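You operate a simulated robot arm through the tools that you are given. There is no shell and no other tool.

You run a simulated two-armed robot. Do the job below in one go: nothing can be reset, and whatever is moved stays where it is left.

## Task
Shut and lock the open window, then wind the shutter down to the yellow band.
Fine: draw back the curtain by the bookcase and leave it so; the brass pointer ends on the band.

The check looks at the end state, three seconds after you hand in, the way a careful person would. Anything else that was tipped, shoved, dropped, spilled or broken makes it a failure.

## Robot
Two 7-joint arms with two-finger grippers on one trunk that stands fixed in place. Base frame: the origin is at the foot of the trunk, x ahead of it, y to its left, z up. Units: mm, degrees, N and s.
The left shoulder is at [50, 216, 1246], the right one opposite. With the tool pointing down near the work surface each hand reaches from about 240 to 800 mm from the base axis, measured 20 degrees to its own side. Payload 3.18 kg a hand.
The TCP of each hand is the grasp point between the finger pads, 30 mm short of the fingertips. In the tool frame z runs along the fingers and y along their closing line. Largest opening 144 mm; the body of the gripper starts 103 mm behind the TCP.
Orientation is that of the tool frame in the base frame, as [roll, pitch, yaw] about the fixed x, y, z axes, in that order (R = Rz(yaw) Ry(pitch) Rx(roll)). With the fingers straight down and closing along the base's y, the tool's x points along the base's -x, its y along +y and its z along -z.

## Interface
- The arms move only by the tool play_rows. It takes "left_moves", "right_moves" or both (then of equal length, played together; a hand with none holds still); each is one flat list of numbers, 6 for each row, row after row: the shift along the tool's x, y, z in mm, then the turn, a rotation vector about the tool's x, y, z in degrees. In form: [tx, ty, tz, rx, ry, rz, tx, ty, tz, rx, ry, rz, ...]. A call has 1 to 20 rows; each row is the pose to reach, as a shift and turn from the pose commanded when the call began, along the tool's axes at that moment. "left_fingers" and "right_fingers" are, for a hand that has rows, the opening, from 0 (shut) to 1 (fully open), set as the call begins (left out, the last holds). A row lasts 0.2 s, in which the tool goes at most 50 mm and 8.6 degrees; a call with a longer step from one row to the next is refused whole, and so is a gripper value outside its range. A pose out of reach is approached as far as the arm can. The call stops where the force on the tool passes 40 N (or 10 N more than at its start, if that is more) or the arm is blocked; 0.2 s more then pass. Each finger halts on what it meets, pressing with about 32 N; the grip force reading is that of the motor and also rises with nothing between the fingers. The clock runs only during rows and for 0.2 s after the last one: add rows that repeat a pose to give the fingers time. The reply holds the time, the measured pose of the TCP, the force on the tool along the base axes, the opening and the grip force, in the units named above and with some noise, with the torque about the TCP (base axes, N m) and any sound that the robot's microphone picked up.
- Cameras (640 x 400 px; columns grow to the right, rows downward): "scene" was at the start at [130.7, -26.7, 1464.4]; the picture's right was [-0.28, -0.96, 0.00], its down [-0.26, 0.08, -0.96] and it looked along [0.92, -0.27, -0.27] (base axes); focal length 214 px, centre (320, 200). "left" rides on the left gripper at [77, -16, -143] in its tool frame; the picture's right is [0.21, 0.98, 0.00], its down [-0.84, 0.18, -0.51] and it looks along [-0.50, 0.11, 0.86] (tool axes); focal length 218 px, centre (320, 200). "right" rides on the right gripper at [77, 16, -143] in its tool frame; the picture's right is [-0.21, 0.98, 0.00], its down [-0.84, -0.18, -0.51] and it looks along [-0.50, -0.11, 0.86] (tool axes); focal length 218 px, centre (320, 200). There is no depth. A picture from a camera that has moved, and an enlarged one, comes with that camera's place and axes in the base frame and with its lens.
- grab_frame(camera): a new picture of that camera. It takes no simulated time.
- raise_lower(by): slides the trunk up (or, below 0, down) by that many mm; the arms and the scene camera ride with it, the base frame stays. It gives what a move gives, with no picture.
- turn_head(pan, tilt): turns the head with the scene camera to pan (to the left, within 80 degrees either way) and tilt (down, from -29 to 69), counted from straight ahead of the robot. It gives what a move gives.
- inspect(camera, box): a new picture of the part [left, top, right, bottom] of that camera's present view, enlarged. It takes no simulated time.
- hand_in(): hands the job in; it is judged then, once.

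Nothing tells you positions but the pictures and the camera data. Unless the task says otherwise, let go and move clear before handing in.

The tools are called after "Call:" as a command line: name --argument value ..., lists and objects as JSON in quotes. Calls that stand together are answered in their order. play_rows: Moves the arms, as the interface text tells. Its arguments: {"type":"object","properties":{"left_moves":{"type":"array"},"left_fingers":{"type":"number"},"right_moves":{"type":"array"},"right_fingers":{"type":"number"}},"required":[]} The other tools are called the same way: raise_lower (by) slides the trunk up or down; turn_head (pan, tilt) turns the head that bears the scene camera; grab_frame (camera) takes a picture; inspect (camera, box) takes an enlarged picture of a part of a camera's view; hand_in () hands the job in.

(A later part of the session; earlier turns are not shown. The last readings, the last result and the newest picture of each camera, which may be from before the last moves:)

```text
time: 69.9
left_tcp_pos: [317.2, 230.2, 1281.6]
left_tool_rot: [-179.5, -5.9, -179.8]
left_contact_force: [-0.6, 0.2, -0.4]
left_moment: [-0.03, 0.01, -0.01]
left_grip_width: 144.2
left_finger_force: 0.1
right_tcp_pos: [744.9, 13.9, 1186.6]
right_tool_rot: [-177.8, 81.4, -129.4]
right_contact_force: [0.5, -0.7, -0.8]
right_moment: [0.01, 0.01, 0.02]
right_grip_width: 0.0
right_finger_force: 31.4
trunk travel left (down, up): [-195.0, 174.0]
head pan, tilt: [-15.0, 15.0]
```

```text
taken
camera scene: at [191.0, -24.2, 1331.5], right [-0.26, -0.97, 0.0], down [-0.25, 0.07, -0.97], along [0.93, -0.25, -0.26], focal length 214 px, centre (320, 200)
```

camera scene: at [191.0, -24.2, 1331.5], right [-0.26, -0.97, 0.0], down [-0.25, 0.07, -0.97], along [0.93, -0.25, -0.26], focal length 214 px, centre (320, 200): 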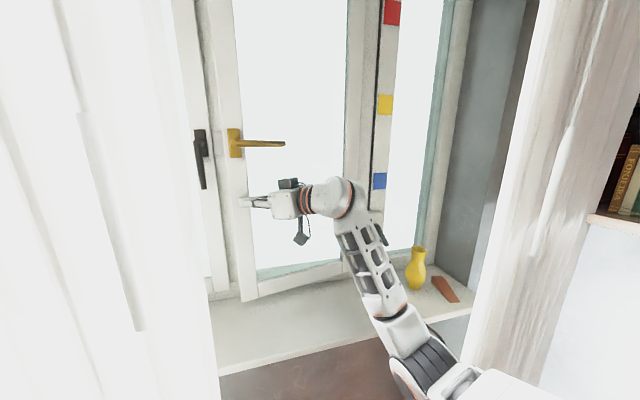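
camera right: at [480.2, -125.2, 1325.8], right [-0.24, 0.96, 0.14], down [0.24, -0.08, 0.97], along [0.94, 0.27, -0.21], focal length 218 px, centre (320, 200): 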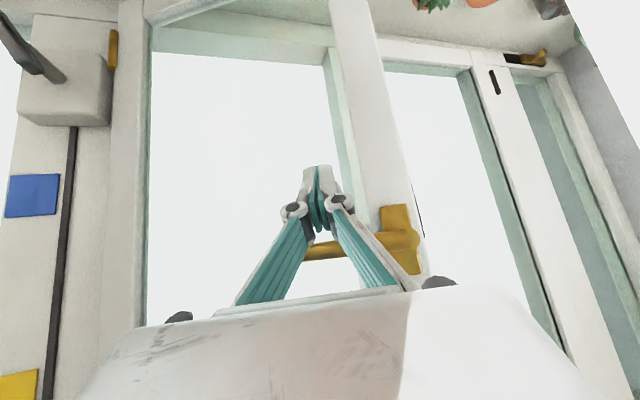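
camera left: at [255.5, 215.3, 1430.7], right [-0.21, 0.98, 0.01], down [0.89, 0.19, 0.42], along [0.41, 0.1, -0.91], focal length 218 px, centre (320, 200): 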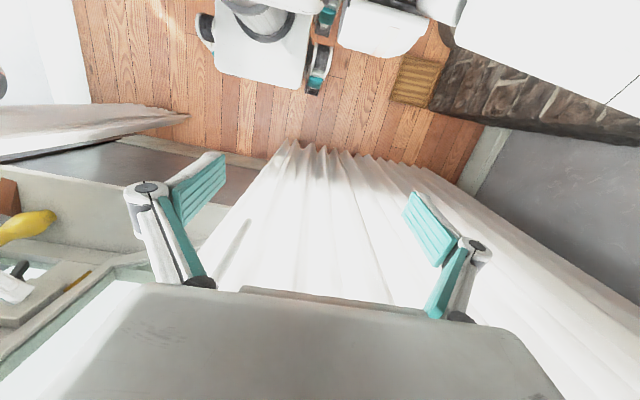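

The leaf is swinging shut under the fingertips with almost no force. I'll push the rest slowly until it meets the frame.

Call:
play_rows --right_moves '[-1.2, -6.1, 8, 0, 0, 0, -2.4, -12.3, 16.1, 0, 0, 0, -3.4, -18.4, 22.8, 0, 0, 0, -4.3, -24.5, 29.4, 0, 0, 0, -5.3, -30.5, 36, 0, 0, 0, -6.2, -36.6, 42.7, 0, 0, 0, -7, -42.2, 48.3, 0, 0, 0, -7.9, -47.9, 53.9, 0, 0, 0, -8.5, -53.1, 58.5, 0, 0, 0, -9.2, -58.4, 63.1, 0, 0, 0, -10.1, -65.9, 69.7, 0, 0, 0, -11.1, -73.4, 76.2, 0, 0, 0]'

Call:
grab_frame --camera "scene"

Call:
grab_frame --camera "right"

```text
time: 71.8
left_tcp_pos: [314.7, 228.8, 1282.3]
left_tool_rot: [-179.6, -5.7, -179.7]
left_contact_force: [0.3, 0.1, 0.4]
left_moment: [0.04, 0.03, -0.04]
left_grip_width: 143.8
left_finger_force: 0.1
right_tcp_pos: [811.7, 25.1, 1186.0]
right_tool_rot: [179.2, 81.3, -131.9]
right_contact_force: [-26.6, -12.7, -2.6]
right_moment: [0.08, -0.13, 0.03]
right_grip_width: 0.4
right_finger_force: 30.6
trunk travel left (down, up): [-195.0, 174.0]
head pan, tilt: [-15.0, 15.0]
stopped in row 9 (right hand): the force on the tool passed its limit at 51 N (the readings are from after the stop); the commanded pose is now the measured one
```

```text
taken
camera scene: at [187.3, -26.4, 1332.2], right [-0.26, -0.97, 0.0], down [-0.25, 0.07, -0.97], along [0.93, -0.25, -0.26], focal length 214 px, centre (320, 200)
```

scene: 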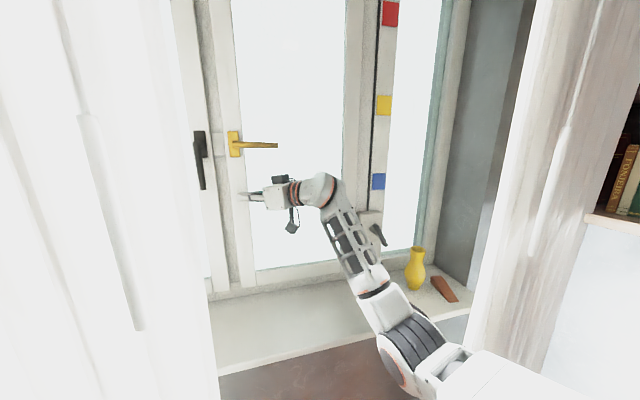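

```text
taken
camera right: at [699.2, -79.6, 1131.7], right [-0.72, 0.66, 0.21], down [-0.11, -0.4, 0.91], along [0.69, 0.63, 0.36], focal length 218 px, centre (320, 200)
```

right: 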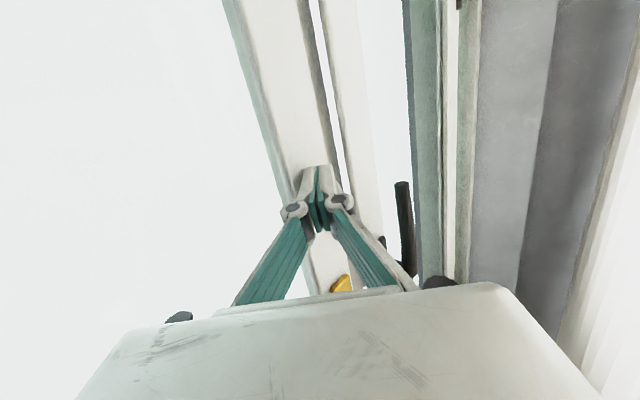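

The leaf met resistance (about 50 N peak) with the fingertips at x≈832, so it's probably shut. I'll zoom in to verify against the frame and strike plate.

Call:
inspect --camera "scene" --box '[170, 90, 310, 178]'

Call:
inspect --camera "scene" --box '[180, 220, 400, 358]'

Call:
inspect --camera "right" --box '[220, 0, 480, 162]'

```text
4.55 times, centred on (240, 134) of scene
camera zoom: at [187.3, -26.4, 1332.2], right [-0.26, -0.97, 0.0], down [-0.25, 0.07, -0.97], along [0.93, -0.25, -0.26], focal length 975 px, centre (684, 500)
```

zoom: 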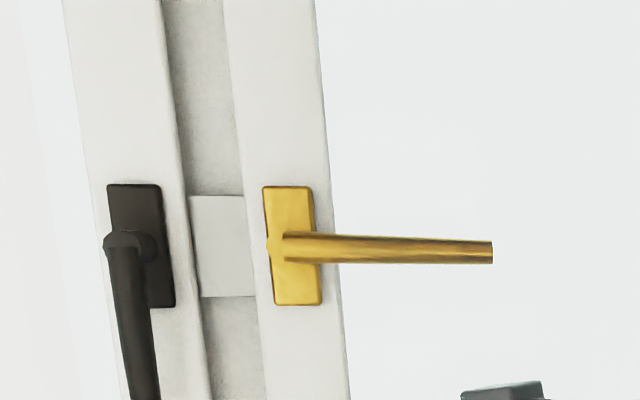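

```text
2.90 times, centred on (290, 289) of scene
camera zoom: at [187.3, -26.4, 1332.2], right [-0.26, -0.97, 0.0], down [-0.25, 0.07, -0.97], along [0.93, -0.25, -0.26], focal length 622 px, centre (407, -58)
```

zoom: 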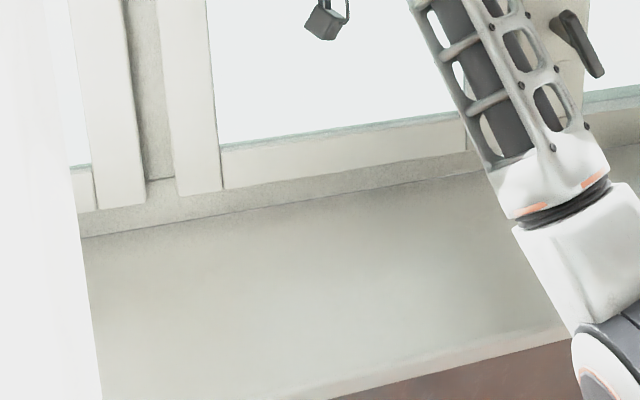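

```text
2.46 times, centred on (350, 81) of right
camera zoom: at [699.2, -79.6, 1131.7], right [-0.72, 0.66, 0.21], down [-0.11, -0.4, 0.91], along [0.69, 0.63, 0.36], focal length 537 px, centre (246, 493)
```

zoom: 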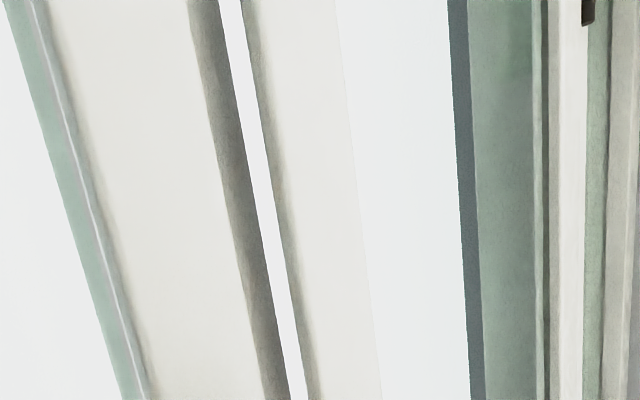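

The leaf is flush with its neighbour, so it's shut. Now I'll back off and come up above the brass lever's free end, hand pointing more straight ahead, ready to press it down.

Call:
play_rows --right_moves '[0.5, 10.5, -34, 0, 0, 0, 1, 21, -68, 0, 0, 0, 1.5, 31.7, -101.6, 0, 0, 0, -29.8, 33.1, -111.6, 6.7, 0.2, 1.1, -61, 34.5, -121.6, 13.4, 0.5, 2.2, -92.3, 36, -131.5, 20.1, 0.7, 3.2, -123.5, 37.4, -141.5, 26.8, 1, 4.3, -154.8, 38.8, -151.5, 33.5, 1.2, 5.4]'

Call:
grab_frame --camera "scene"

Call:
grab_frame --camera "right"

```text
time: 73.6
left_tcp_pos: [315.7, 230.7, 1281.6]
left_tool_rot: [-179.6, -5.7, -179.8]
left_contact_force: [0.6, 0.0, 0.1]
left_moment: [-0.02, -0.03, -0.04]
left_grip_width: 144.2
left_finger_force: 0.1
right_tcp_pos: [763.8, -125.8, 1400.7]
right_tool_rot: [-170.6, 77.3, -147.4]
right_contact_force: [0.3, 0.4, 0.5]
right_moment: [-0.01, 0.03, -0.01]
right_grip_width: 0.1
right_finger_force: 31.0
right hand out of reach, approached as far as the arm can: row 5, 6, 7, 8
trunk travel left (down, up): [-195.0, 174.0]
head pan, tilt: [-15.0, 15.0]
```

```text
taken
camera scene: at [189.2, -24.0, 1332.1], right [-0.26, -0.97, 0.0], down [-0.25, 0.07, -0.97], along [0.93, -0.25, -0.26], focal length 214 px, centre (320, 200)
```

scene: 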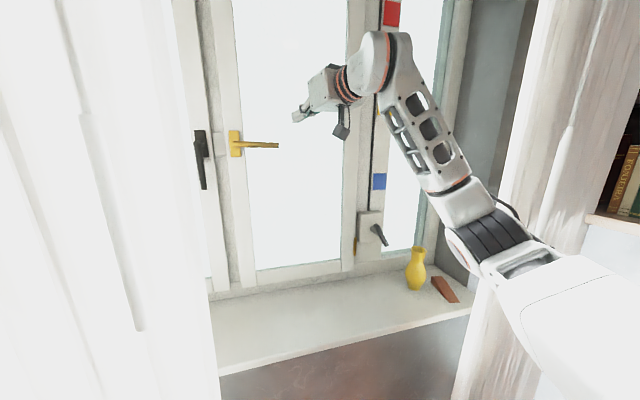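

```text
taken
camera right: at [615.0, -174.3, 1356.1], right [-0.35, 0.92, 0.17], down [-0.23, -0.26, 0.94], along [0.91, 0.29, 0.3], focal length 218 px, centre (320, 200)
```

right: 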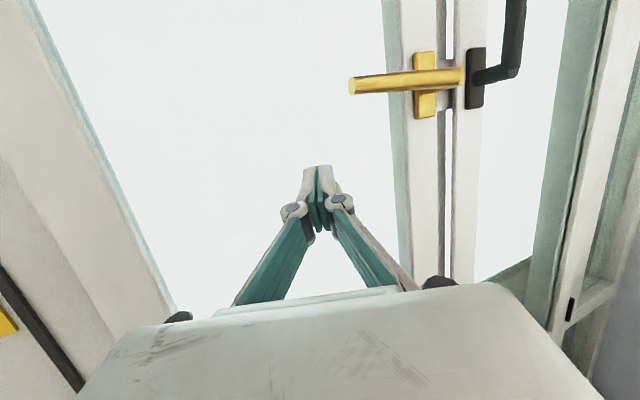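

The arm favours poses with the wrist outboard in this roll. Rolling the hand so its camera side faces right should suit an elbow-out posture better and also lets the fingers close vertically on the lever; I'll test that roll in place.

Call:
play_rows --right_moves '[0, 0, -10, 0, 0, -8, 0, 0, -15, 0, 0, -16, 0, 0, -20, 0, 0, -24, 0, 0, -20, 0, 0, -32, 0, 0, -20, 0, 0, -40, 0, 0, -20, 0, 0, -48, 0, 0, -20, 0, 0, -56, 0, 0, -20, 0, 0, -64]'

Call:
grab_frame --camera "scene"

```text
time: 75.4
left_tcp_pos: [317.0, 231.7, 1281.1]
left_tool_rot: [-179.5, -5.7, -179.9]
left_contact_force: [0.2, -0.3, 0.6]
left_moment: [-0.01, -0.02, 0.02]
left_grip_width: 143.9
left_finger_force: 0.0
right_tcp_pos: [748.9, -129.5, 1402.0]
right_tool_rot: [-103.7, 23.2, -72.5]
right_contact_force: [0.4, 0.4, 0.3]
right_moment: [-0.01, 0.01, 0.03]
right_grip_width: 0.1
right_finger_force: 30.2
trunk travel left (down, up): [-195.0, 174.0]
head pan, tilt: [-15.0, 15.0]
```

```text
taken
camera scene: at [190.5, -24.4, 1331.7], right [-0.26, -0.97, 0.0], down [-0.25, 0.07, -0.97], along [0.93, -0.25, -0.26], focal length 214 px, centre (320, 200)
```

scene: 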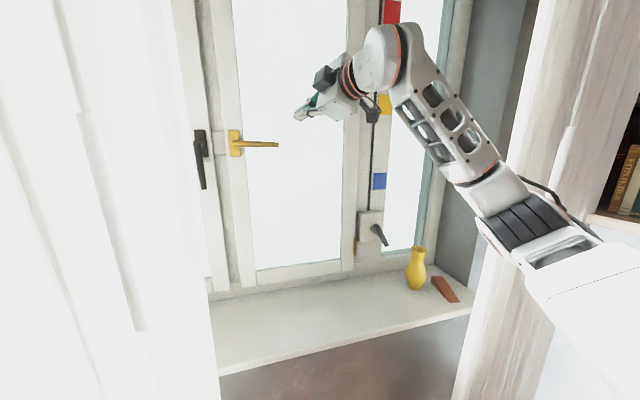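

Rolling works without any limit. I'll finish the roll and shift left to sit above the lever's free end.

Call:
play_rows --right_moves '[-15.4, 8.2, 13.7, 0, 0, -6.5, -30.8, 16.4, 27.4, 0, 0, -13, -46.2, 24.6, 41.1, 0, 0, -19.5, -61.6, 32.8, 54.8, 0, 0, -26]'

Call:
grab_frame --camera "scene"

Call:
grab_frame --camera "right"

```text
time: 76.4
left_tcp_pos: [316.7, 230.3, 1281.0]
left_tool_rot: [-179.5, -5.8, -179.8]
left_contact_force: [0.2, 0.8, 0.2]
left_moment: [-0.02, -0.02, -0.02]
left_grip_width: 144.2
left_finger_force: 0.0
right_tcp_pos: [769.5, -45.6, 1384.3]
right_tool_rot: [-102.7, -2.2, -66.6]
right_contact_force: [0.2, -0.8, 0.4]
right_moment: [-0.01, 0.01, -0.02]
right_grip_width: 0.0
right_finger_force: 30.7
trunk travel left (down, up): [-195.0, 174.0]
head pan, tilt: [-15.0, 15.0]
```

```text
taken
camera scene: at [190.9, -24.0, 1331.6], right [-0.26, -0.97, 0.0], down [-0.25, 0.07, -0.97], along [0.93, -0.25, -0.26], focal length 214 px, centre (320, 200)
```

scene: 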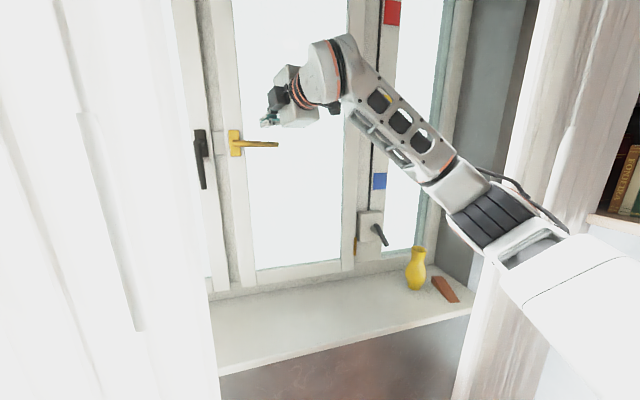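

```text
taken
camera right: at [668.2, -172.3, 1402.4], right [-0.26, 0.08, -0.96], down [-0.76, 0.6, 0.26], along [0.6, 0.8, -0.1], focal length 218 px, centre (320, 200)
```

right: 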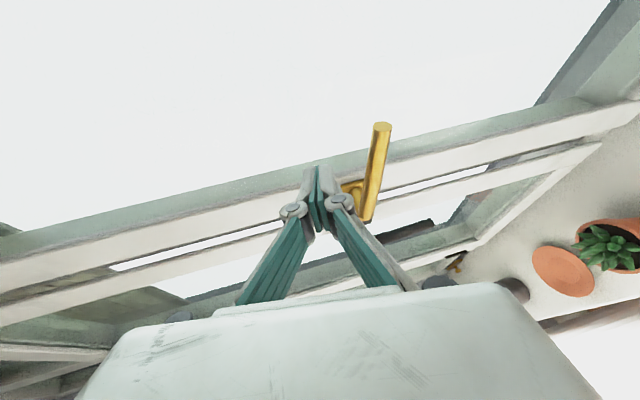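

The fingertips are right above the lever's free end (lever at about x=797, z≈1326, y from -68 to 45). I'll bring the closed fingers in and press the lever down along its arc, first to about 30°.

Call:
play_rows --right_moves '[5, 14.7, 23.6, 0, 0, 0, 4.7, 21.5, 25.1, 0, 0, 0, 4.4, 28.4, 26.7, 0, 0, 0, 4.9, 39.7, 28.9, 0, 0, 0, 5.3, 51, 31, 0, 0, 0, 3.4, 61.7, 34.1, 0, 0, 0, 1.4, 72.5, 37.2, 0, 0, 0]'

Call:
inspect --camera "scene" --box '[170, 70, 410, 220]'

Call:
grab_frame --camera "right"

```text
time: 78.0
left_tcp_pos: [316.9, 229.6, 1281.6]
left_tool_rot: [-179.5, -5.9, -179.8]
left_contact_force: [0.7, -1.1, 0.3]
left_moment: [-0.01, 0.01, -0.01]
left_grip_width: 143.9
left_finger_force: 0.1
right_tcp_pos: [788.6, -40.5, 1303.5]
right_tool_rot: [-102.6, -2.0, -66.6]
right_contact_force: [0.6, 0.4, -0.1]
right_moment: [-0.02, 0.02, 0.0]
right_grip_width: 0.0
right_finger_force: 30.5
trunk travel left (down, up): [-195.0, 174.0]
head pan, tilt: [-15.0, 15.0]
```

```text
2.67 times, centred on (290, 145) of scene
camera zoom: at [191.0, -24.5, 1331.5], right [-0.26, -0.97, 0.0], down [-0.25, 0.07, -0.97], along [0.93, -0.25, -0.26], focal length 572 px, centre (400, 347)
```

zoom: 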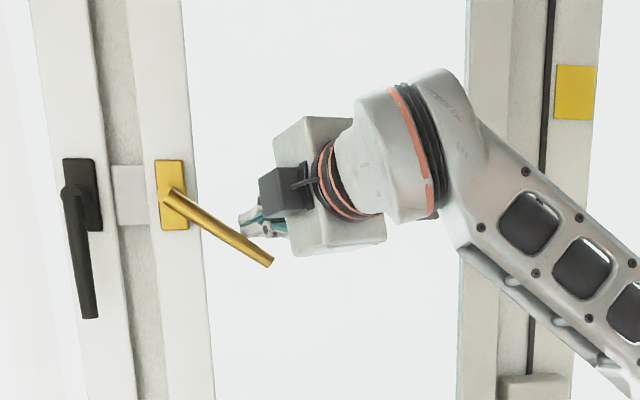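

```text
taken
camera right: at [688.3, -167.7, 1322.5], right [-0.27, 0.08, -0.96], down [-0.76, 0.6, 0.26], along [0.6, 0.8, -0.1], focal length 218 px, centre (320, 200)
```

right: 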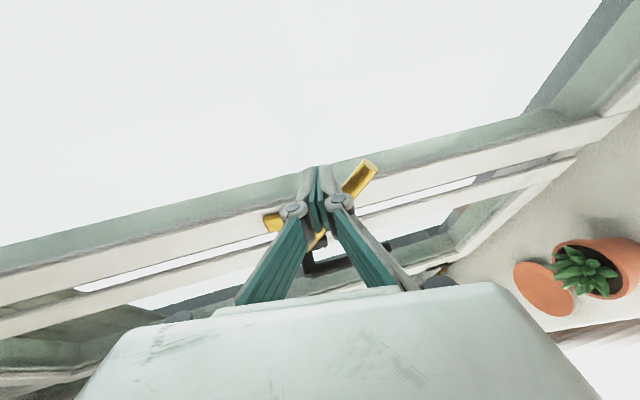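

The lever turns down easily (about 35° now). I'll follow the arc on to vertical.

Call:
play_rows --right_moves '[-4.2, 9.8, 3.8, 0, 0, 0, -9.4, 19.2, 8.2, 0, 0, 0, -16, 27.3, 12.7, 0, 0, 0, -23.3, 34.6, 17.6, 0, 0, 0, -31.8, 40.3, 22.4, 0, 0, 0, -40.8, 45.3, 27.5, 0, 0, 0, -50.7, 48.4, 32.4, 0, 0, 0, -60.6, 50.6, 37.3, 0, 0, 0, -69.9, 51.1, 41.5, 0, 0, 0]'

Call:
inspect --camera "scene" --box '[170, 70, 410, 220]'

```text
time: 80.0
left_tcp_pos: [316.7, 227.0, 1282.1]
left_tool_rot: [-179.8, -5.7, -179.9]
left_contact_force: [-0.2, 0.2, -0.1]
left_moment: [-0.02, -0.02, 0.02]
left_grip_width: 143.9
left_finger_force: 0.0
right_tcp_pos: [794.7, 23.5, 1245.9]
right_tool_rot: [-102.4, -1.7, -67.3]
right_contact_force: [2.7, -29.8, 2.9]
right_moment: [0.06, -0.18, -0.13]
right_grip_width: 5.9
right_finger_force: 30.8
trunk travel left (down, up): [-195.0, 174.0]
head pan, tilt: [-15.0, 15.0]
```

```text
2.67 times, centred on (290, 145) of scene
camera zoom: at [190.5, -28.6, 1331.6], right [-0.26, -0.97, 0.0], down [-0.25, 0.07, -0.97], along [0.93, -0.25, -0.26], focal length 572 px, centre (400, 347)
```

zoom: 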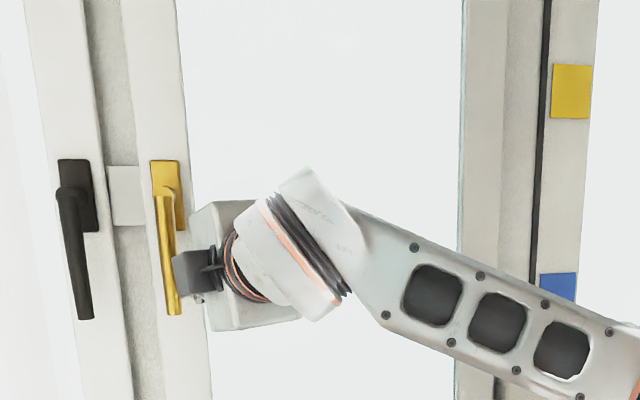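

The lever is vertical, parallel to the black one on the locked leaf, and against its stop. I'll withdraw the hand and check it stays.

Call:
play_rows --right_moves '[9, 1, -4, 0, 0, 0, 18.4, 2.2, -7.4, 0, 0, 0, 33, 8, -34, 0, 0, 0, 49, 15, -61, 0, 0, 0, 64, 21, -89, 0, 0, 0, 79.7, 28.2, -116.4, 0, 0, 0]'

Call:
inspect --camera "scene" --box '[170, 70, 410, 220]'

Call:
grab_frame --camera "right"

```text
time: 81.4
left_tcp_pos: [316.3, 231.0, 1280.4]
left_tool_rot: [-179.5, -5.8, -179.8]
left_contact_force: [0.2, 0.1, -0.1]
left_moment: [-0.01, -0.02, -0.02]
left_grip_width: 144.0
left_finger_force: 0.0
right_tcp_pos: [711.9, -87.7, 1245.2]
right_tool_rot: [-102.5, -2.0, -66.6]
right_contact_force: [-0.7, 0.1, -0.4]
right_moment: [-0.01, 0.02, -0.01]
right_grip_width: 0.0
right_finger_force: 30.6
trunk travel left (down, up): [-195.0, 174.0]
head pan, tilt: [-15.0, 15.0]
```

```text
2.67 times, centred on (290, 145) of scene
camera zoom: at [190.5, -24.8, 1331.7], right [-0.26, -0.97, 0.0], down [-0.25, 0.07, -0.97], along [0.93, -0.25, -0.26], focal length 572 px, centre (400, 347)
```

zoom: 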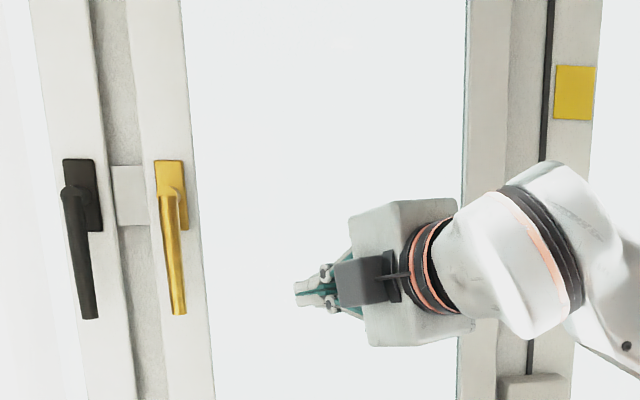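

```text
taken
camera right: at [610.9, -214.2, 1263.3], right [-0.26, 0.08, -0.96], down [-0.76, 0.6, 0.26], along [0.6, 0.8, -0.1], focal length 218 px, centre (320, 200)
```

right: 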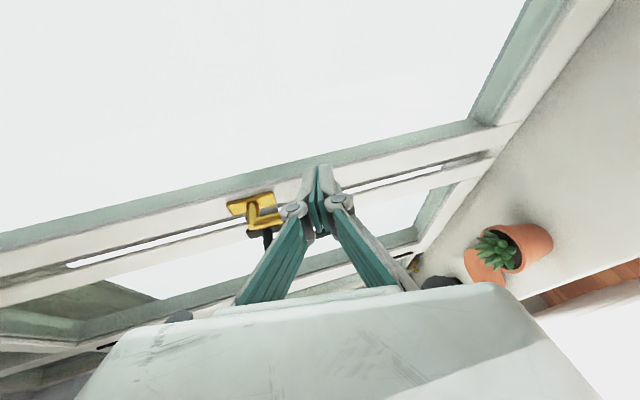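

The window is shut and its lever is down. Next is the crank: I'll bring the right hand round in front of it (about [695,-385,1075]), pointing ahead, clear of the vase at about [755,-530].

Call:
play_rows --right_moves '[21.7, 17, -7.6, 1, 0, 7.7, 43.4, 34, -15.3, 2, 0.1, 15.5, 65, 51, -22.9, 3, 0.1, 23.2, 86.7, 68, -30.5, 4, 0.2, 31, 108.4, 85, -38.2, 5, 0.2, 38.7, 130, 102, -45.8, 6, 0.25, 46.5, 151.7, 119, -53.4, 7.1, 0.3, 54.2, 173.4, 136, -61, 8.1, 0.3, 61.9, 195, 153, -68.7, 9.1, 0.4, 69.7, 216.7, 170, -76.3, 10.1, 0.4, 77.4, 238.4, 187, -84, 11.1, 0.5, 85.2, 260.1, 204, -91.6, 12.1, 0.5, 92.9]'

Call:
grab_frame --camera "right"

Call:
turn_head --pan -28 --tilt 10

Call:
grab_frame --camera "scene"

```text
time: 84.0
left_tcp_pos: [316.2, 229.9, 1280.3]
left_tool_rot: [-179.5, -5.8, -179.9]
left_contact_force: [-0.1, 1.0, -0.2]
left_moment: [-0.03, -0.01, 0.0]
left_grip_width: 144.0
left_finger_force: 0.0
right_tcp_pos: [693.2, -386.1, 1073.6]
right_tool_rot: [179.0, 84.8, -166.1]
right_contact_force: [0.1, 0.1, 1.0]
right_moment: [0.0, -0.01, 0.01]
right_grip_width: 0.0
right_finger_force: 30.6
trunk travel left (down, up): [-195.0, 174.0]
head pan, tilt: [-15.0, 15.0]
```

```text
taken
camera right: at [544.7, -408.7, 1010.5], right [-0.24, 0.95, 0.21], down [-0.37, -0.29, 0.88], along [0.9, 0.13, 0.42], focal length 218 px, centre (320, 200)
```

right: 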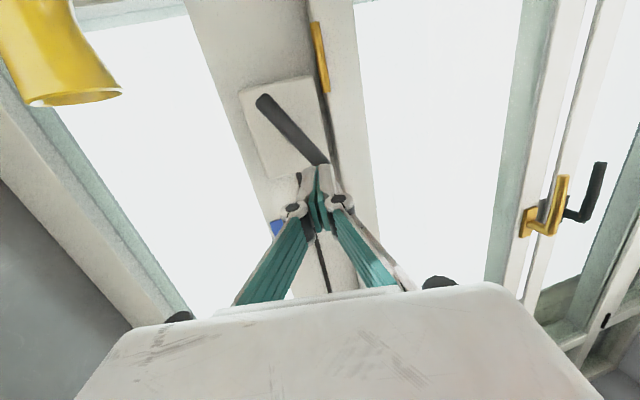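

```text
time: 84.8
left_tcp_pos: [316.2, 231.5, 1280.7]
left_tool_rot: [-179.5, -5.9, -179.8]
left_contact_force: [-0.6, 0.1, 0.4]
left_moment: [0.03, 0.02, 0.03]
left_grip_width: 143.8
left_finger_force: 0.0
right_tcp_pos: [693.0, -384.5, 1074.9]
right_tool_rot: [-179.2, 85.0, -164.4]
right_contact_force: [-0.3, 0.3, -0.1]
right_moment: [-0.02, 0.02, -0.04]
right_grip_width: 0.0
right_finger_force: 30.8
trunk travel left (down, up): [-195.0, 174.0]
head pan, tilt: [-28.0, 10.0]
```

```text
taken
camera scene: at [182.6, -43.9, 1339.7], right [-0.47, -0.88, 0.0], down [-0.15, 0.08, -0.98], along [0.87, -0.46, -0.17], focal length 214 px, centre (320, 200)
```

scene: 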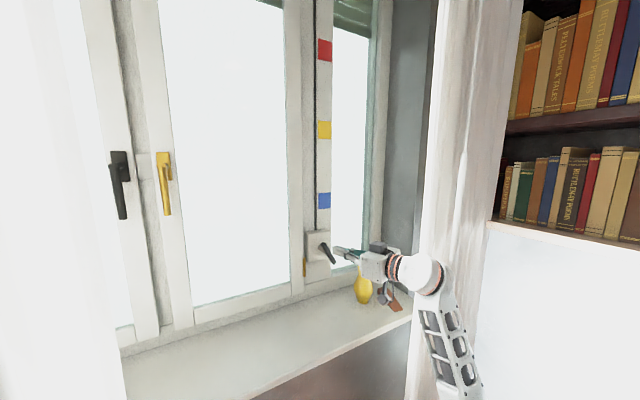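

The hand is at the crank. I'll zoom in to see exactly how the bar joins its shaft before choosing how to turn it.

Call:
inspect --camera "right" --box '[220, 60, 380, 160]'

Call:
inspect --camera "scene" --box '[290, 215, 410, 290]'

Call:
turn_head --pan -28 --tilt -8

Call:
grab_frame --camera "scene"

```text
4.00 times, centred on (300, 110) of right
camera zoom: at [544.9, -408.3, 1011.0], right [-0.24, 0.95, 0.21], down [-0.37, -0.28, 0.88], along [0.9, 0.13, 0.42], focal length 873 px, centre (400, 560)
```

zoom: 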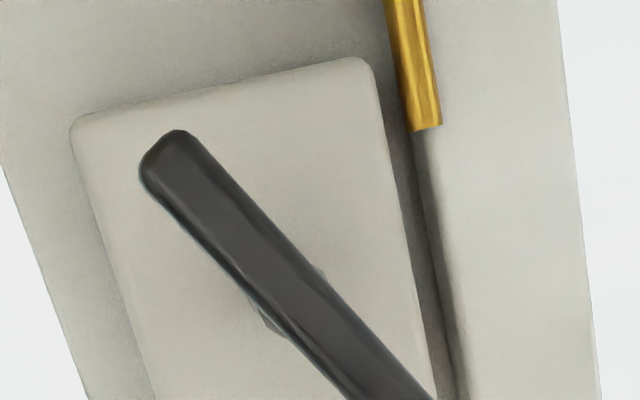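

```text
5.33 times, centred on (350, 252) of scene
camera zoom: at [182.6, -43.9, 1339.7], right [-0.47, -0.88, 0.0], down [-0.15, 0.08, -0.98], along [0.87, -0.46, -0.17], focal length 1144 px, centre (160, -80)
```

zoom: 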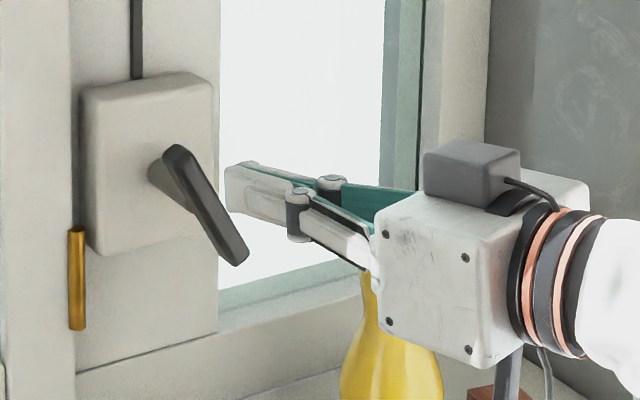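

```text
time: 85.6
left_tcp_pos: [316.4, 231.0, 1280.9]
left_tool_rot: [-179.5, -5.9, -179.9]
left_contact_force: [0.1, 0.1, 0.3]
left_moment: [0.0, -0.01, -0.03]
left_grip_width: 143.8
left_finger_force: 0.1
right_tcp_pos: [693.4, -385.5, 1074.9]
right_tool_rot: [-179.1, 85.0, -164.0]
right_contact_force: [0.2, 0.1, 0.5]
right_moment: [0.0, 0.03, -0.02]
right_grip_width: 0.3
right_finger_force: 30.8
trunk travel left (down, up): [-195.0, 174.0]
head pan, tilt: [-28.0, -8.0]
```

```text
taken
camera scene: at [176.1, -40.5, 1368.0], right [-0.47, -0.88, 0.0], down [0.12, -0.07, -0.99], along [0.87, -0.47, 0.14], focal length 214 px, centre (320, 200)
```

scene: 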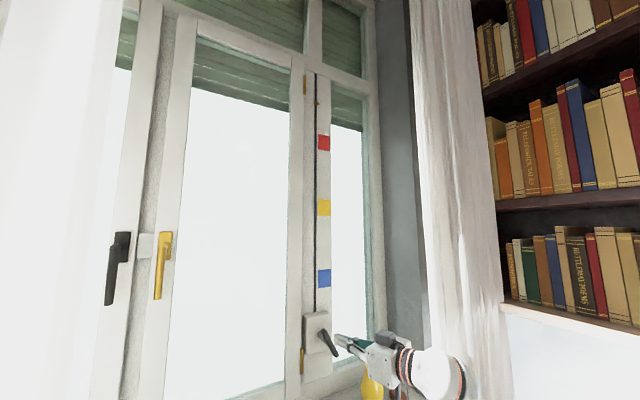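

It's a T-bar: shaft at its middle, centre about (y,z)=(-385,1039), bar 31° off vertical. I'll use the closed fingertips as a peg: insert beside the lower arm on its right, then orbit around the shaft pushing it.

Call:
play_rows --right_moves '[21.4, -21.3, -3.8, 0, 0, 0, 43.9, -42.5, -7.5, 0, 0, 0, 42.1, -47.9, 12.7, 0, 0, 0, 40.4, -53.3, 32.9, 0, 0, 0, 38.6, -58.7, 53.1, 0, 0, 0]'

Call:
grab_frame --camera "right"

Call:
inspect --camera "scene" --box '[280, 290, 420, 378]'

```text
time: 86.8
left_tcp_pos: [299.3, 230.9, 1284.6]
left_tool_rot: [-179.5, -5.1, -179.7]
left_contact_force: [0.8, 1.1, -0.6]
left_moment: [-0.01, 0.02, 0.0]
left_grip_width: 144.1
left_finger_force: 0.0
right_tcp_pos: [739.1, -430.9, 1034.9]
right_tool_rot: [-176.1, 85.4, -161.5]
right_contact_force: [-0.1, -0.5, 0.5]
right_moment: [-0.01, 0.02, 0.03]
right_grip_width: 0.0
right_finger_force: 30.8
trunk travel left (down, up): [-195.0, 174.0]
head pan, tilt: [-28.0, -8.0]
```

```text
taken
camera right: at [591.4, -454.2, 970.3], right [-0.23, 0.95, 0.2], down [-0.38, -0.28, 0.88], along [0.9, 0.12, 0.43], focal length 218 px, centre (320, 200)
```

right: 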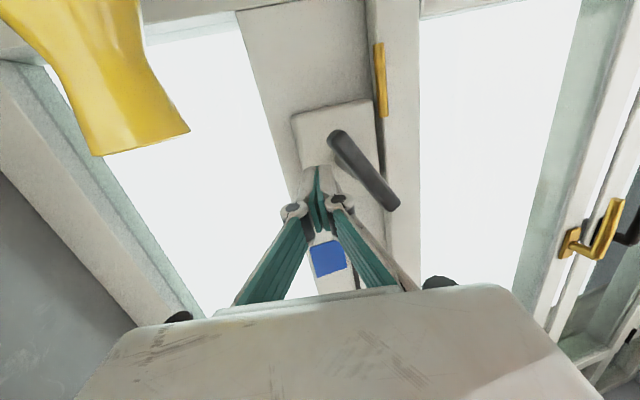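

```text
4.55 times, centred on (350, 334) of scene
camera zoom: at [157.2, -40.1, 1369.5], right [-0.47, -0.88, -0.01], down [0.14, -0.07, -0.99], along [0.87, -0.47, 0.15], focal length 975 px, centre (184, -409)
```

zoom: 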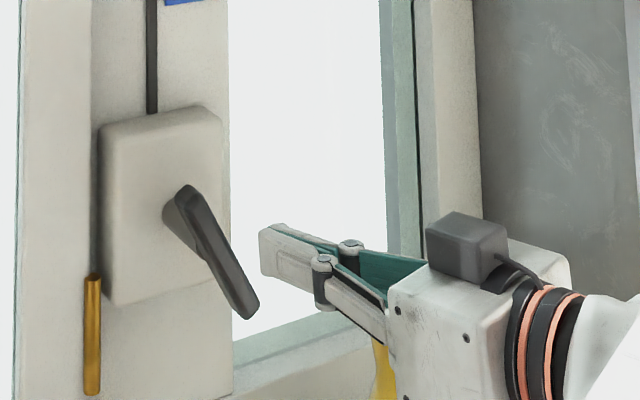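

The trunk got pushed back about 18 mm, so some part of the right arm (probably the elbow or forearm) is pressing on the sill or wall. I'll back out right away and look.

Call:
play_rows --right_moves '[0, 0, -20, 0, 0, 0, -5, 8, -40, 0, 0, 0, -30, 20, -55, 0, 0, 0]'

Call:
turn_head --pan -45 --tilt 35

Call:
grab_frame --camera "scene"

```text
time: 87.6
left_tcp_pos: [317.7, 231.1, 1281.2]
left_tool_rot: [-179.5, -5.8, -179.8]
left_contact_force: [0.7, 0.2, 0.5]
left_moment: [-0.03, 0.04, -0.03]
left_grip_width: 144.1
left_finger_force: 0.0
right_tcp_pos: [702.7, -423.6, 1067.3]
right_tool_rot: [-179.0, 85.0, -164.0]
right_contact_force: [0.1, -1.0, -0.5]
right_moment: [-0.01, -0.04, 0.01]
right_grip_width: 0.0
right_finger_force: 30.8
trunk travel left (down, up): [-195.0, 174.0]
head pan, tilt: [-28.0, -8.0]
```

```text
time: 88.7
left_tcp_pos: [316.9, 231.2, 1280.6]
left_tool_rot: [-179.4, -5.8, -179.9]
left_contact_force: [1.3, 0.0, -0.3]
left_moment: [0.02, -0.01, -0.02]
left_grip_width: 143.9
left_finger_force: 0.0
right_tcp_pos: [701.7, -422.5, 1066.6]
right_tool_rot: [-179.7, 84.9, -164.5]
right_contact_force: [0.2, -0.4, 0.0]
right_moment: [0.03, 0.02, 0.01]
right_grip_width: 0.1
right_finger_force: 31.2
trunk travel left (down, up): [-195.0, 174.0]
head pan, tilt: [-45.0, 35.0]
```

```text
taken
camera scene: at [162.7, -62.4, 1299.7], right [-0.71, -0.71, 0.0], down [-0.41, 0.41, -0.82], along [0.58, -0.58, -0.57], focal length 214 px, centre (320, 200)
```

scene: 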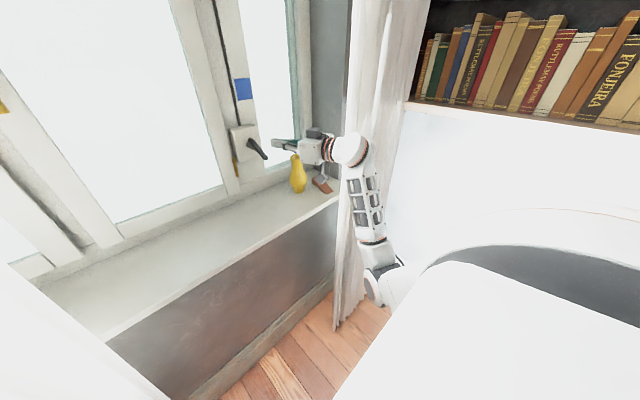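

The trunk has sprung back, so the contact is released. I'll zoom on the arm to find what it leaned on.

Call:
inspect --camera "scene" --box '[260, 100, 460, 350]'

Call:
turn_head --pan -60 --tilt 55

Call:
grab_frame --camera "scene"

Call:
grab_frame --camera "left"

```text
1.60 times, centred on (360, 225) of scene
camera zoom: at [162.7, -62.4, 1299.7], right [-0.71, -0.71, 0.0], down [-0.41, 0.41, -0.82], along [0.58, -0.58, -0.57], focal length 343 px, centre (256, 160)
```

zoom: 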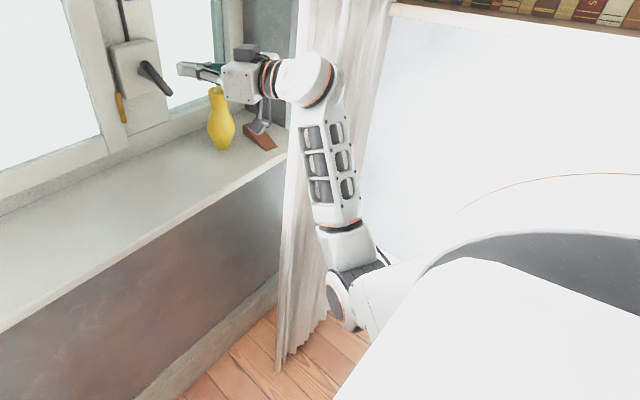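

```text
time: 89.5
left_tcp_pos: [316.6, 230.2, 1281.2]
left_tool_rot: [-179.5, -5.7, -179.7]
left_contact_force: [-0.8, -0.3, 0.5]
left_moment: [-0.01, 0.0, 0.02]
left_grip_width: 143.9
left_finger_force: 0.0
right_tcp_pos: [702.0, -423.3, 1066.4]
right_tool_rot: [-179.7, 84.9, -164.7]
right_contact_force: [0.0, -0.5, 0.1]
right_moment: [0.01, 0.0, -0.02]
right_grip_width: 0.3
right_finger_force: 30.7
trunk travel left (down, up): [-195.0, 174.0]
head pan, tilt: [-60.0, 55.0]
```

```text
taken
camera scene: at [136.6, -62.7, 1271.4], right [-0.87, -0.5, 0.0], down [-0.41, 0.71, -0.57], along [0.29, -0.5, -0.82], focal length 214 px, centre (320, 200)
```

scene: 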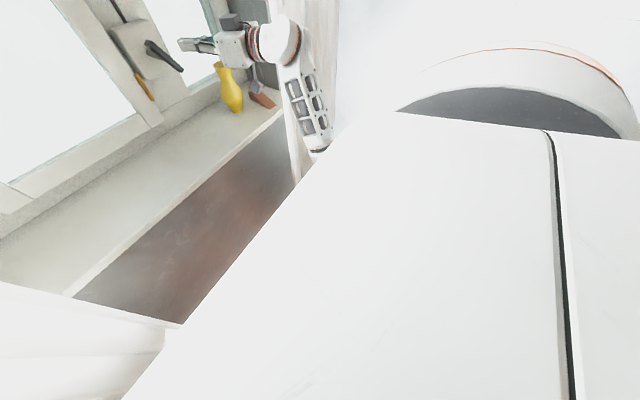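

```text
taken
camera left: at [255.4, 215.3, 1430.7], right [-0.21, 0.98, 0.01], down [0.89, 0.19, 0.42], along [0.41, 0.1, -0.91], focal length 218 px, centre (320, 200)
```

left: 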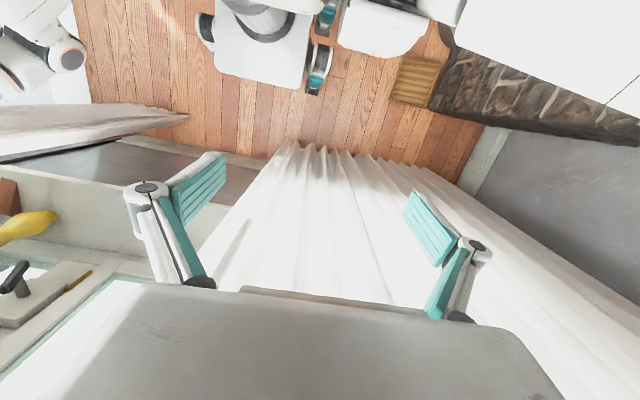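

The wrist ball was pressing into the gathered curtain (its edge is at about [513,-532]), because my hand came in angled from the right. I'll turn the hand to come from slightly left instead, which moves the wrist well away from the curtain.

Call:
play_rows --right_moves '[0, 0, 0, 6.7, 0, 0.6, 0, 0, 0, 13.5, 0, 1.2, 0, 0, 0, 20.2, 0, 1.8, 0, 0, 0, 26.9, 0, 2.4]'

Call:
turn_head --pan -45 --tilt 20

Call:
grab_frame --camera "scene"

Call:
grab_frame --camera "right"

```text
time: 90.5
left_tcp_pos: [316.7, 231.2, 1281.6]
left_tool_rot: [-179.5, -5.8, -179.8]
left_contact_force: [0.2, 0.0, -0.7]
left_moment: [-0.01, 0.0, 0.0]
left_grip_width: 144.1
left_finger_force: 0.1
right_tcp_pos: [702.8, -431.9, 1067.3]
right_tool_rot: [-178.9, 85.1, -173.0]
right_contact_force: [0.2, -0.6, 0.0]
right_moment: [-0.02, -0.02, -0.01]
right_grip_width: 0.0
right_finger_force: 30.6
right hand out of reach, approached as far as the arm can: row 2, 3, 4
trunk travel left (down, up): [-195.0, 174.0]
head pan, tilt: [-60.0, 55.0]
```

```text
time: 91.5
left_tcp_pos: [315.8, 231.0, 1281.6]
left_tool_rot: [-179.4, -5.8, -179.9]
left_contact_force: [0.1, 0.5, -0.5]
left_moment: [0.01, -0.01, 0.04]
left_grip_width: 143.8
left_finger_force: 0.0
right_tcp_pos: [703.0, -431.3, 1068.5]
right_tool_rot: [-179.4, 85.0, -173.5]
right_contact_force: [-0.4, -0.1, -0.5]
right_moment: [0.01, -0.02, -0.02]
right_grip_width: 0.2
right_finger_force: 31.1
trunk travel left (down, up): [-195.0, 174.0]
head pan, tilt: [-45.0, 20.0]
```

```text
taken
camera scene: at [166.3, -66.2, 1323.4], right [-0.71, -0.71, 0.0], down [-0.24, 0.24, -0.94], along [0.66, -0.66, -0.34], focal length 214 px, centre (320, 200)
```

scene: 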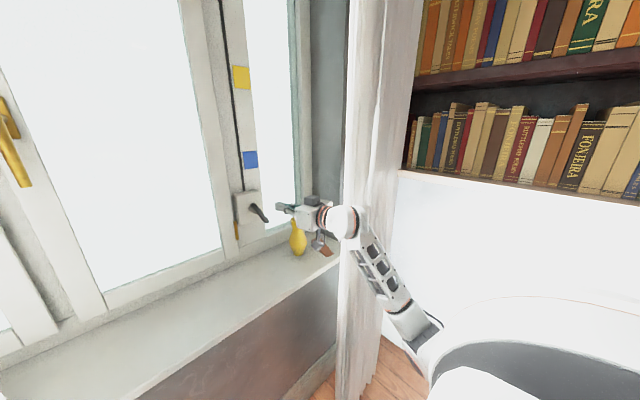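

```text
taken
camera right: at [552.8, -431.5, 1003.6], right [-0.08, 0.97, 0.21], down [-0.41, -0.22, 0.88], along [0.91, -0.01, 0.42], focal length 218 px, centre (320, 200)
```

right: 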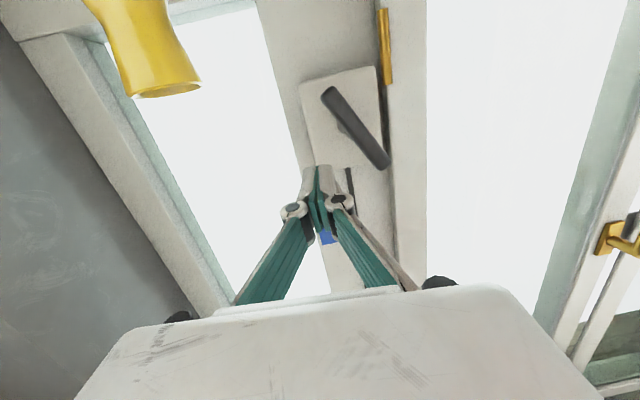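

The forearm's twist joint is at its limit because the shoulder is below the crank height. Raising the trunk puts the shoulder above the crank, which should free it; the hand rides up with it.

Call:
raise_lower --by 150

Call:
turn_head --pan -35 --tilt 20

Call:
grab_frame --camera "scene"

```text
time: 93.3
left_tcp_pos: [258.7, 231.7, 1467.1]
left_tool_rot: [-178.9, 2.7, -179.4]
left_contact_force: [0.2, -0.3, -0.3]
left_moment: [-0.03, 0.01, 0.0]
left_grip_width: 144.0
left_finger_force: 0.1
right_tcp_pos: [702.8, -431.7, 1216.7]
right_tool_rot: [-179.5, 84.9, -173.6]
right_contact_force: [0.1, 0.0, -0.7]
right_moment: [-0.01, 0.02, 0.01]
right_grip_width: 0.2
right_finger_force: 31.2
trunk travel left (down, up): [-345.0, 24.0]
head pan, tilt: [-45.0, 20.0]
```

```text
time: 94.0
left_tcp_pos: [258.2, 231.6, 1467.8]
left_tool_rot: [-179.0, 2.8, -179.4]
left_contact_force: [0.4, 0.6, -0.9]
left_moment: [-0.01, 0.02, 0.02]
left_grip_width: 144.1
left_finger_force: 0.1
right_tcp_pos: [702.8, -432.3, 1216.9]
right_tool_rot: [-179.3, 85.0, -173.4]
right_contact_force: [0.0, 0.1, 0.1]
right_moment: [0.0, -0.01, 0.02]
right_grip_width: 0.0
right_finger_force: 31.2
trunk travel left (down, up): [-345.0, 24.0]
head pan, tilt: [-35.0, 20.0]
```

```text
taken
camera scene: at [116.6, -53.7, 1477.6], right [-0.57, -0.82, 0.0], down [-0.28, 0.2, -0.94], along [0.77, -0.54, -0.34], focal length 214 px, centre (320, 200)
```

scene: 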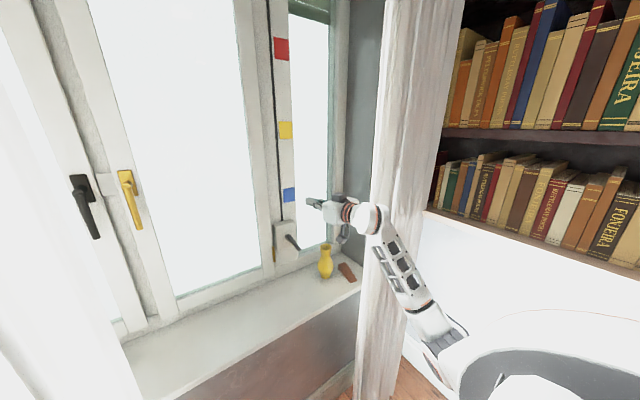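

The hand rode straight up and the twist should now be freer. I'll come down in front of the crank with the hand turned to point slightly right, keeping the wrist away from the curtain.

Call:
play_rows --right_moves '[20, 12, 0, 2.2, 0, 0.2, 45, 22, 0, 4.4, 0, 0.4, 72, 31, 1, 6.6, 0, 0.6, 100, 40, 2, 8.8, 0, 0.8, 127, 48, 3, 11, 0, 1]'

Call:
grab_frame --camera "scene"

Call:
grab_frame --camera "right"

```text
time: 95.2
left_tcp_pos: [259.6, 231.1, 1468.2]
left_tool_rot: [-178.8, 2.7, -179.5]
left_contact_force: [-0.5, -0.1, 0.3]
left_moment: [0.03, 0.01, -0.04]
left_grip_width: 144.1
left_finger_force: 0.0
right_tcp_pos: [693.8, -468.3, 1065.4]
right_tool_rot: [164.3, 86.3, 163.5]
right_contact_force: [-0.3, -0.2, 0.5]
right_moment: [-0.01, 0.09, 0.04]
right_grip_width: 0.2
right_finger_force: 30.7
right hand out of reach, approached as far as the arm can: row 1, 2, 3, 4, 5
trunk travel left (down, up): [-345.0, 24.0]
head pan, tilt: [-35.0, 20.0]
```

```text
taken
camera scene: at [116.7, -54.0, 1477.6], right [-0.57, -0.82, 0.0], down [-0.28, 0.2, -0.94], along [0.77, -0.54, -0.34], focal length 214 px, centre (320, 200)
```

scene: 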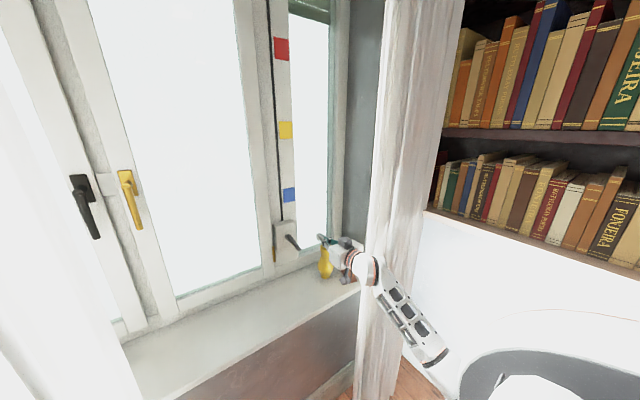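

```text
taken
camera right: at [546.6, -448.6, 998.5], right [0.03, 0.97, 0.23], down [-0.46, -0.19, 0.87], along [0.89, -0.13, 0.44], focal length 218 px, centre (320, 200)
```

right: 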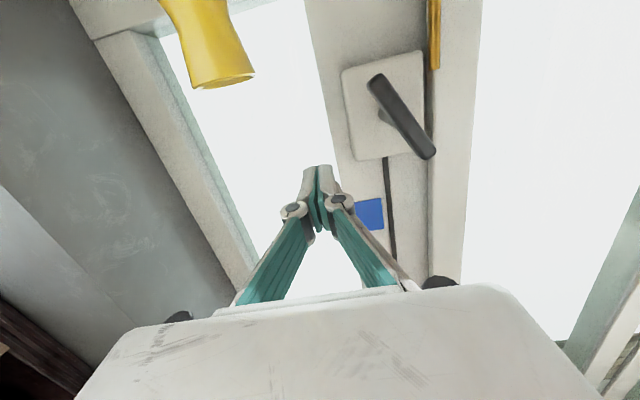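

The level pose sits near a wrist singularity and slid right. I'll tip the hand down about 30°, which keeps the wrist bent and higher, and shift left away from the curtain.

Call:
play_rows --right_moves '[-3, 15, 0, -1, 5.3, -0.5, -6, 30, 0, -2.1, 10.6, -1.1, -9, 43, 0, -3.2, 15.9, -1.6, -11.5, 56, 0, -4.3, 21.2, -2.2, -13.8, 68.2, -0.8, -5.3, 26.4, -2.7]'

Call:
grab_frame --camera "scene"

Call:
grab_frame --camera "right"

```text
time: 96.4
left_tcp_pos: [259.0, 231.8, 1468.3]
left_tool_rot: [-178.9, 2.7, -179.4]
left_contact_force: [0.1, 0.4, -0.5]
left_moment: [-0.05, 0.04, 0.01]
left_grip_width: 144.3
left_finger_force: 0.0
right_tcp_pos: [696.6, -421.3, 1081.8]
right_tool_rot: [179.4, 59.9, -174.3]
right_contact_force: [0.4, -0.4, -0.2]
right_moment: [-0.03, 0.01, 0.0]
right_grip_width: 0.0
right_finger_force: 30.9
right hand out of reach, approached as far as the arm can: row 1, 2, 3, 4, 5
trunk travel left (down, up): [-345.0, 24.0]
head pan, tilt: [-35.0, 20.0]
```

```text
taken
camera scene: at [117.1, -52.2, 1477.7], right [-0.57, -0.82, 0.0], down [-0.28, 0.2, -0.94], along [0.77, -0.54, -0.34], focal length 214 px, centre (320, 200)
```

scene: 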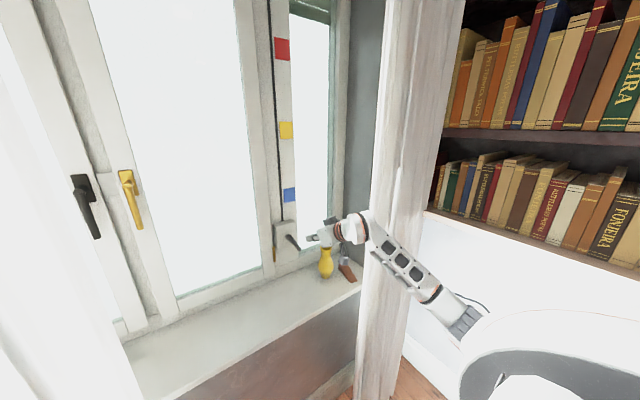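

```text
taken
camera right: at [534.0, -423.6, 1087.7], right [0.0, 0.98, 0.19], down [0.01, -0.19, 0.98], along [1.0, 0.0, -0.01], focal length 218 px, centre (320, 200)
```

right: 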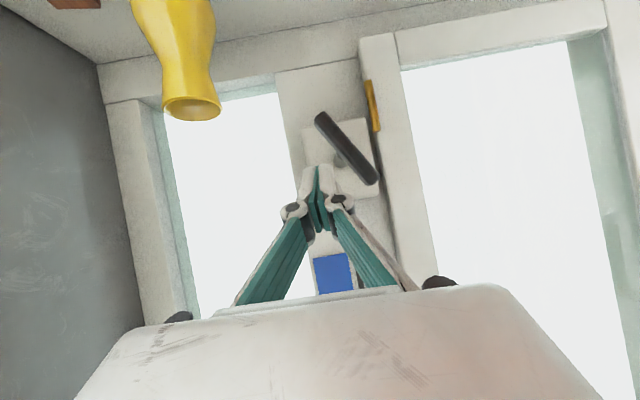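

The hand tip-down pose was nearly reached. I'll continue the shift left toward the crank and see if it follows.

Call:
play_rows --right_moves '[0, 7, 0, 0, 0, 0, 0, 14, 0, 0, 0, 0, 0, 21, 0, 0, 0, 0, 0, 28, 0, 0, 0, 0, 0, 36, 0, 0, 0, 0]'

Call:
grab_frame --camera "right"

```text
time: 97.6
left_tcp_pos: [257.8, 231.2, 1468.1]
left_tool_rot: [-178.8, 2.7, -179.5]
left_contact_force: [-0.5, -0.4, 0.0]
left_moment: [0.03, 0.02, 0.02]
left_grip_width: 143.7
left_finger_force: 0.1
right_tcp_pos: [698.1, -417.2, 1081.7]
right_tool_rot: [179.1, 59.8, -174.2]
right_contact_force: [-0.5, 0.6, 1.2]
right_moment: [0.0, 0.01, 0.02]
right_grip_width: 0.0
right_finger_force: 30.2
right hand out of reach, approached as far as the arm can: row 1, 2, 3, 4, 5
trunk travel left (down, up): [-345.0, 24.0]
head pan, tilt: [-35.0, 20.0]
```

```text
taken
camera right: at [536.1, -420.6, 1088.1], right [-0.01, 0.98, 0.19], down [0.01, -0.19, 0.98], along [1.0, 0.01, -0.01], focal length 218 px, centre (320, 200)
```

right: 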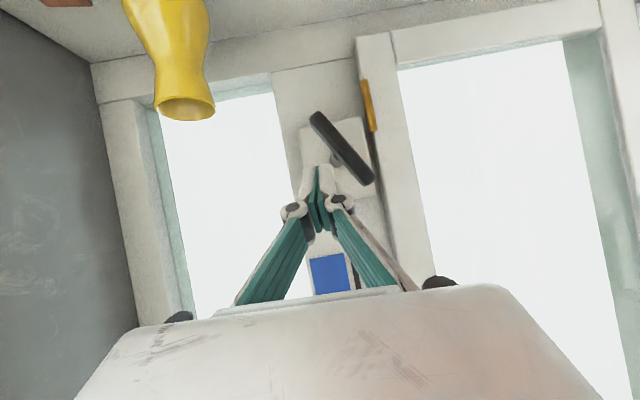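

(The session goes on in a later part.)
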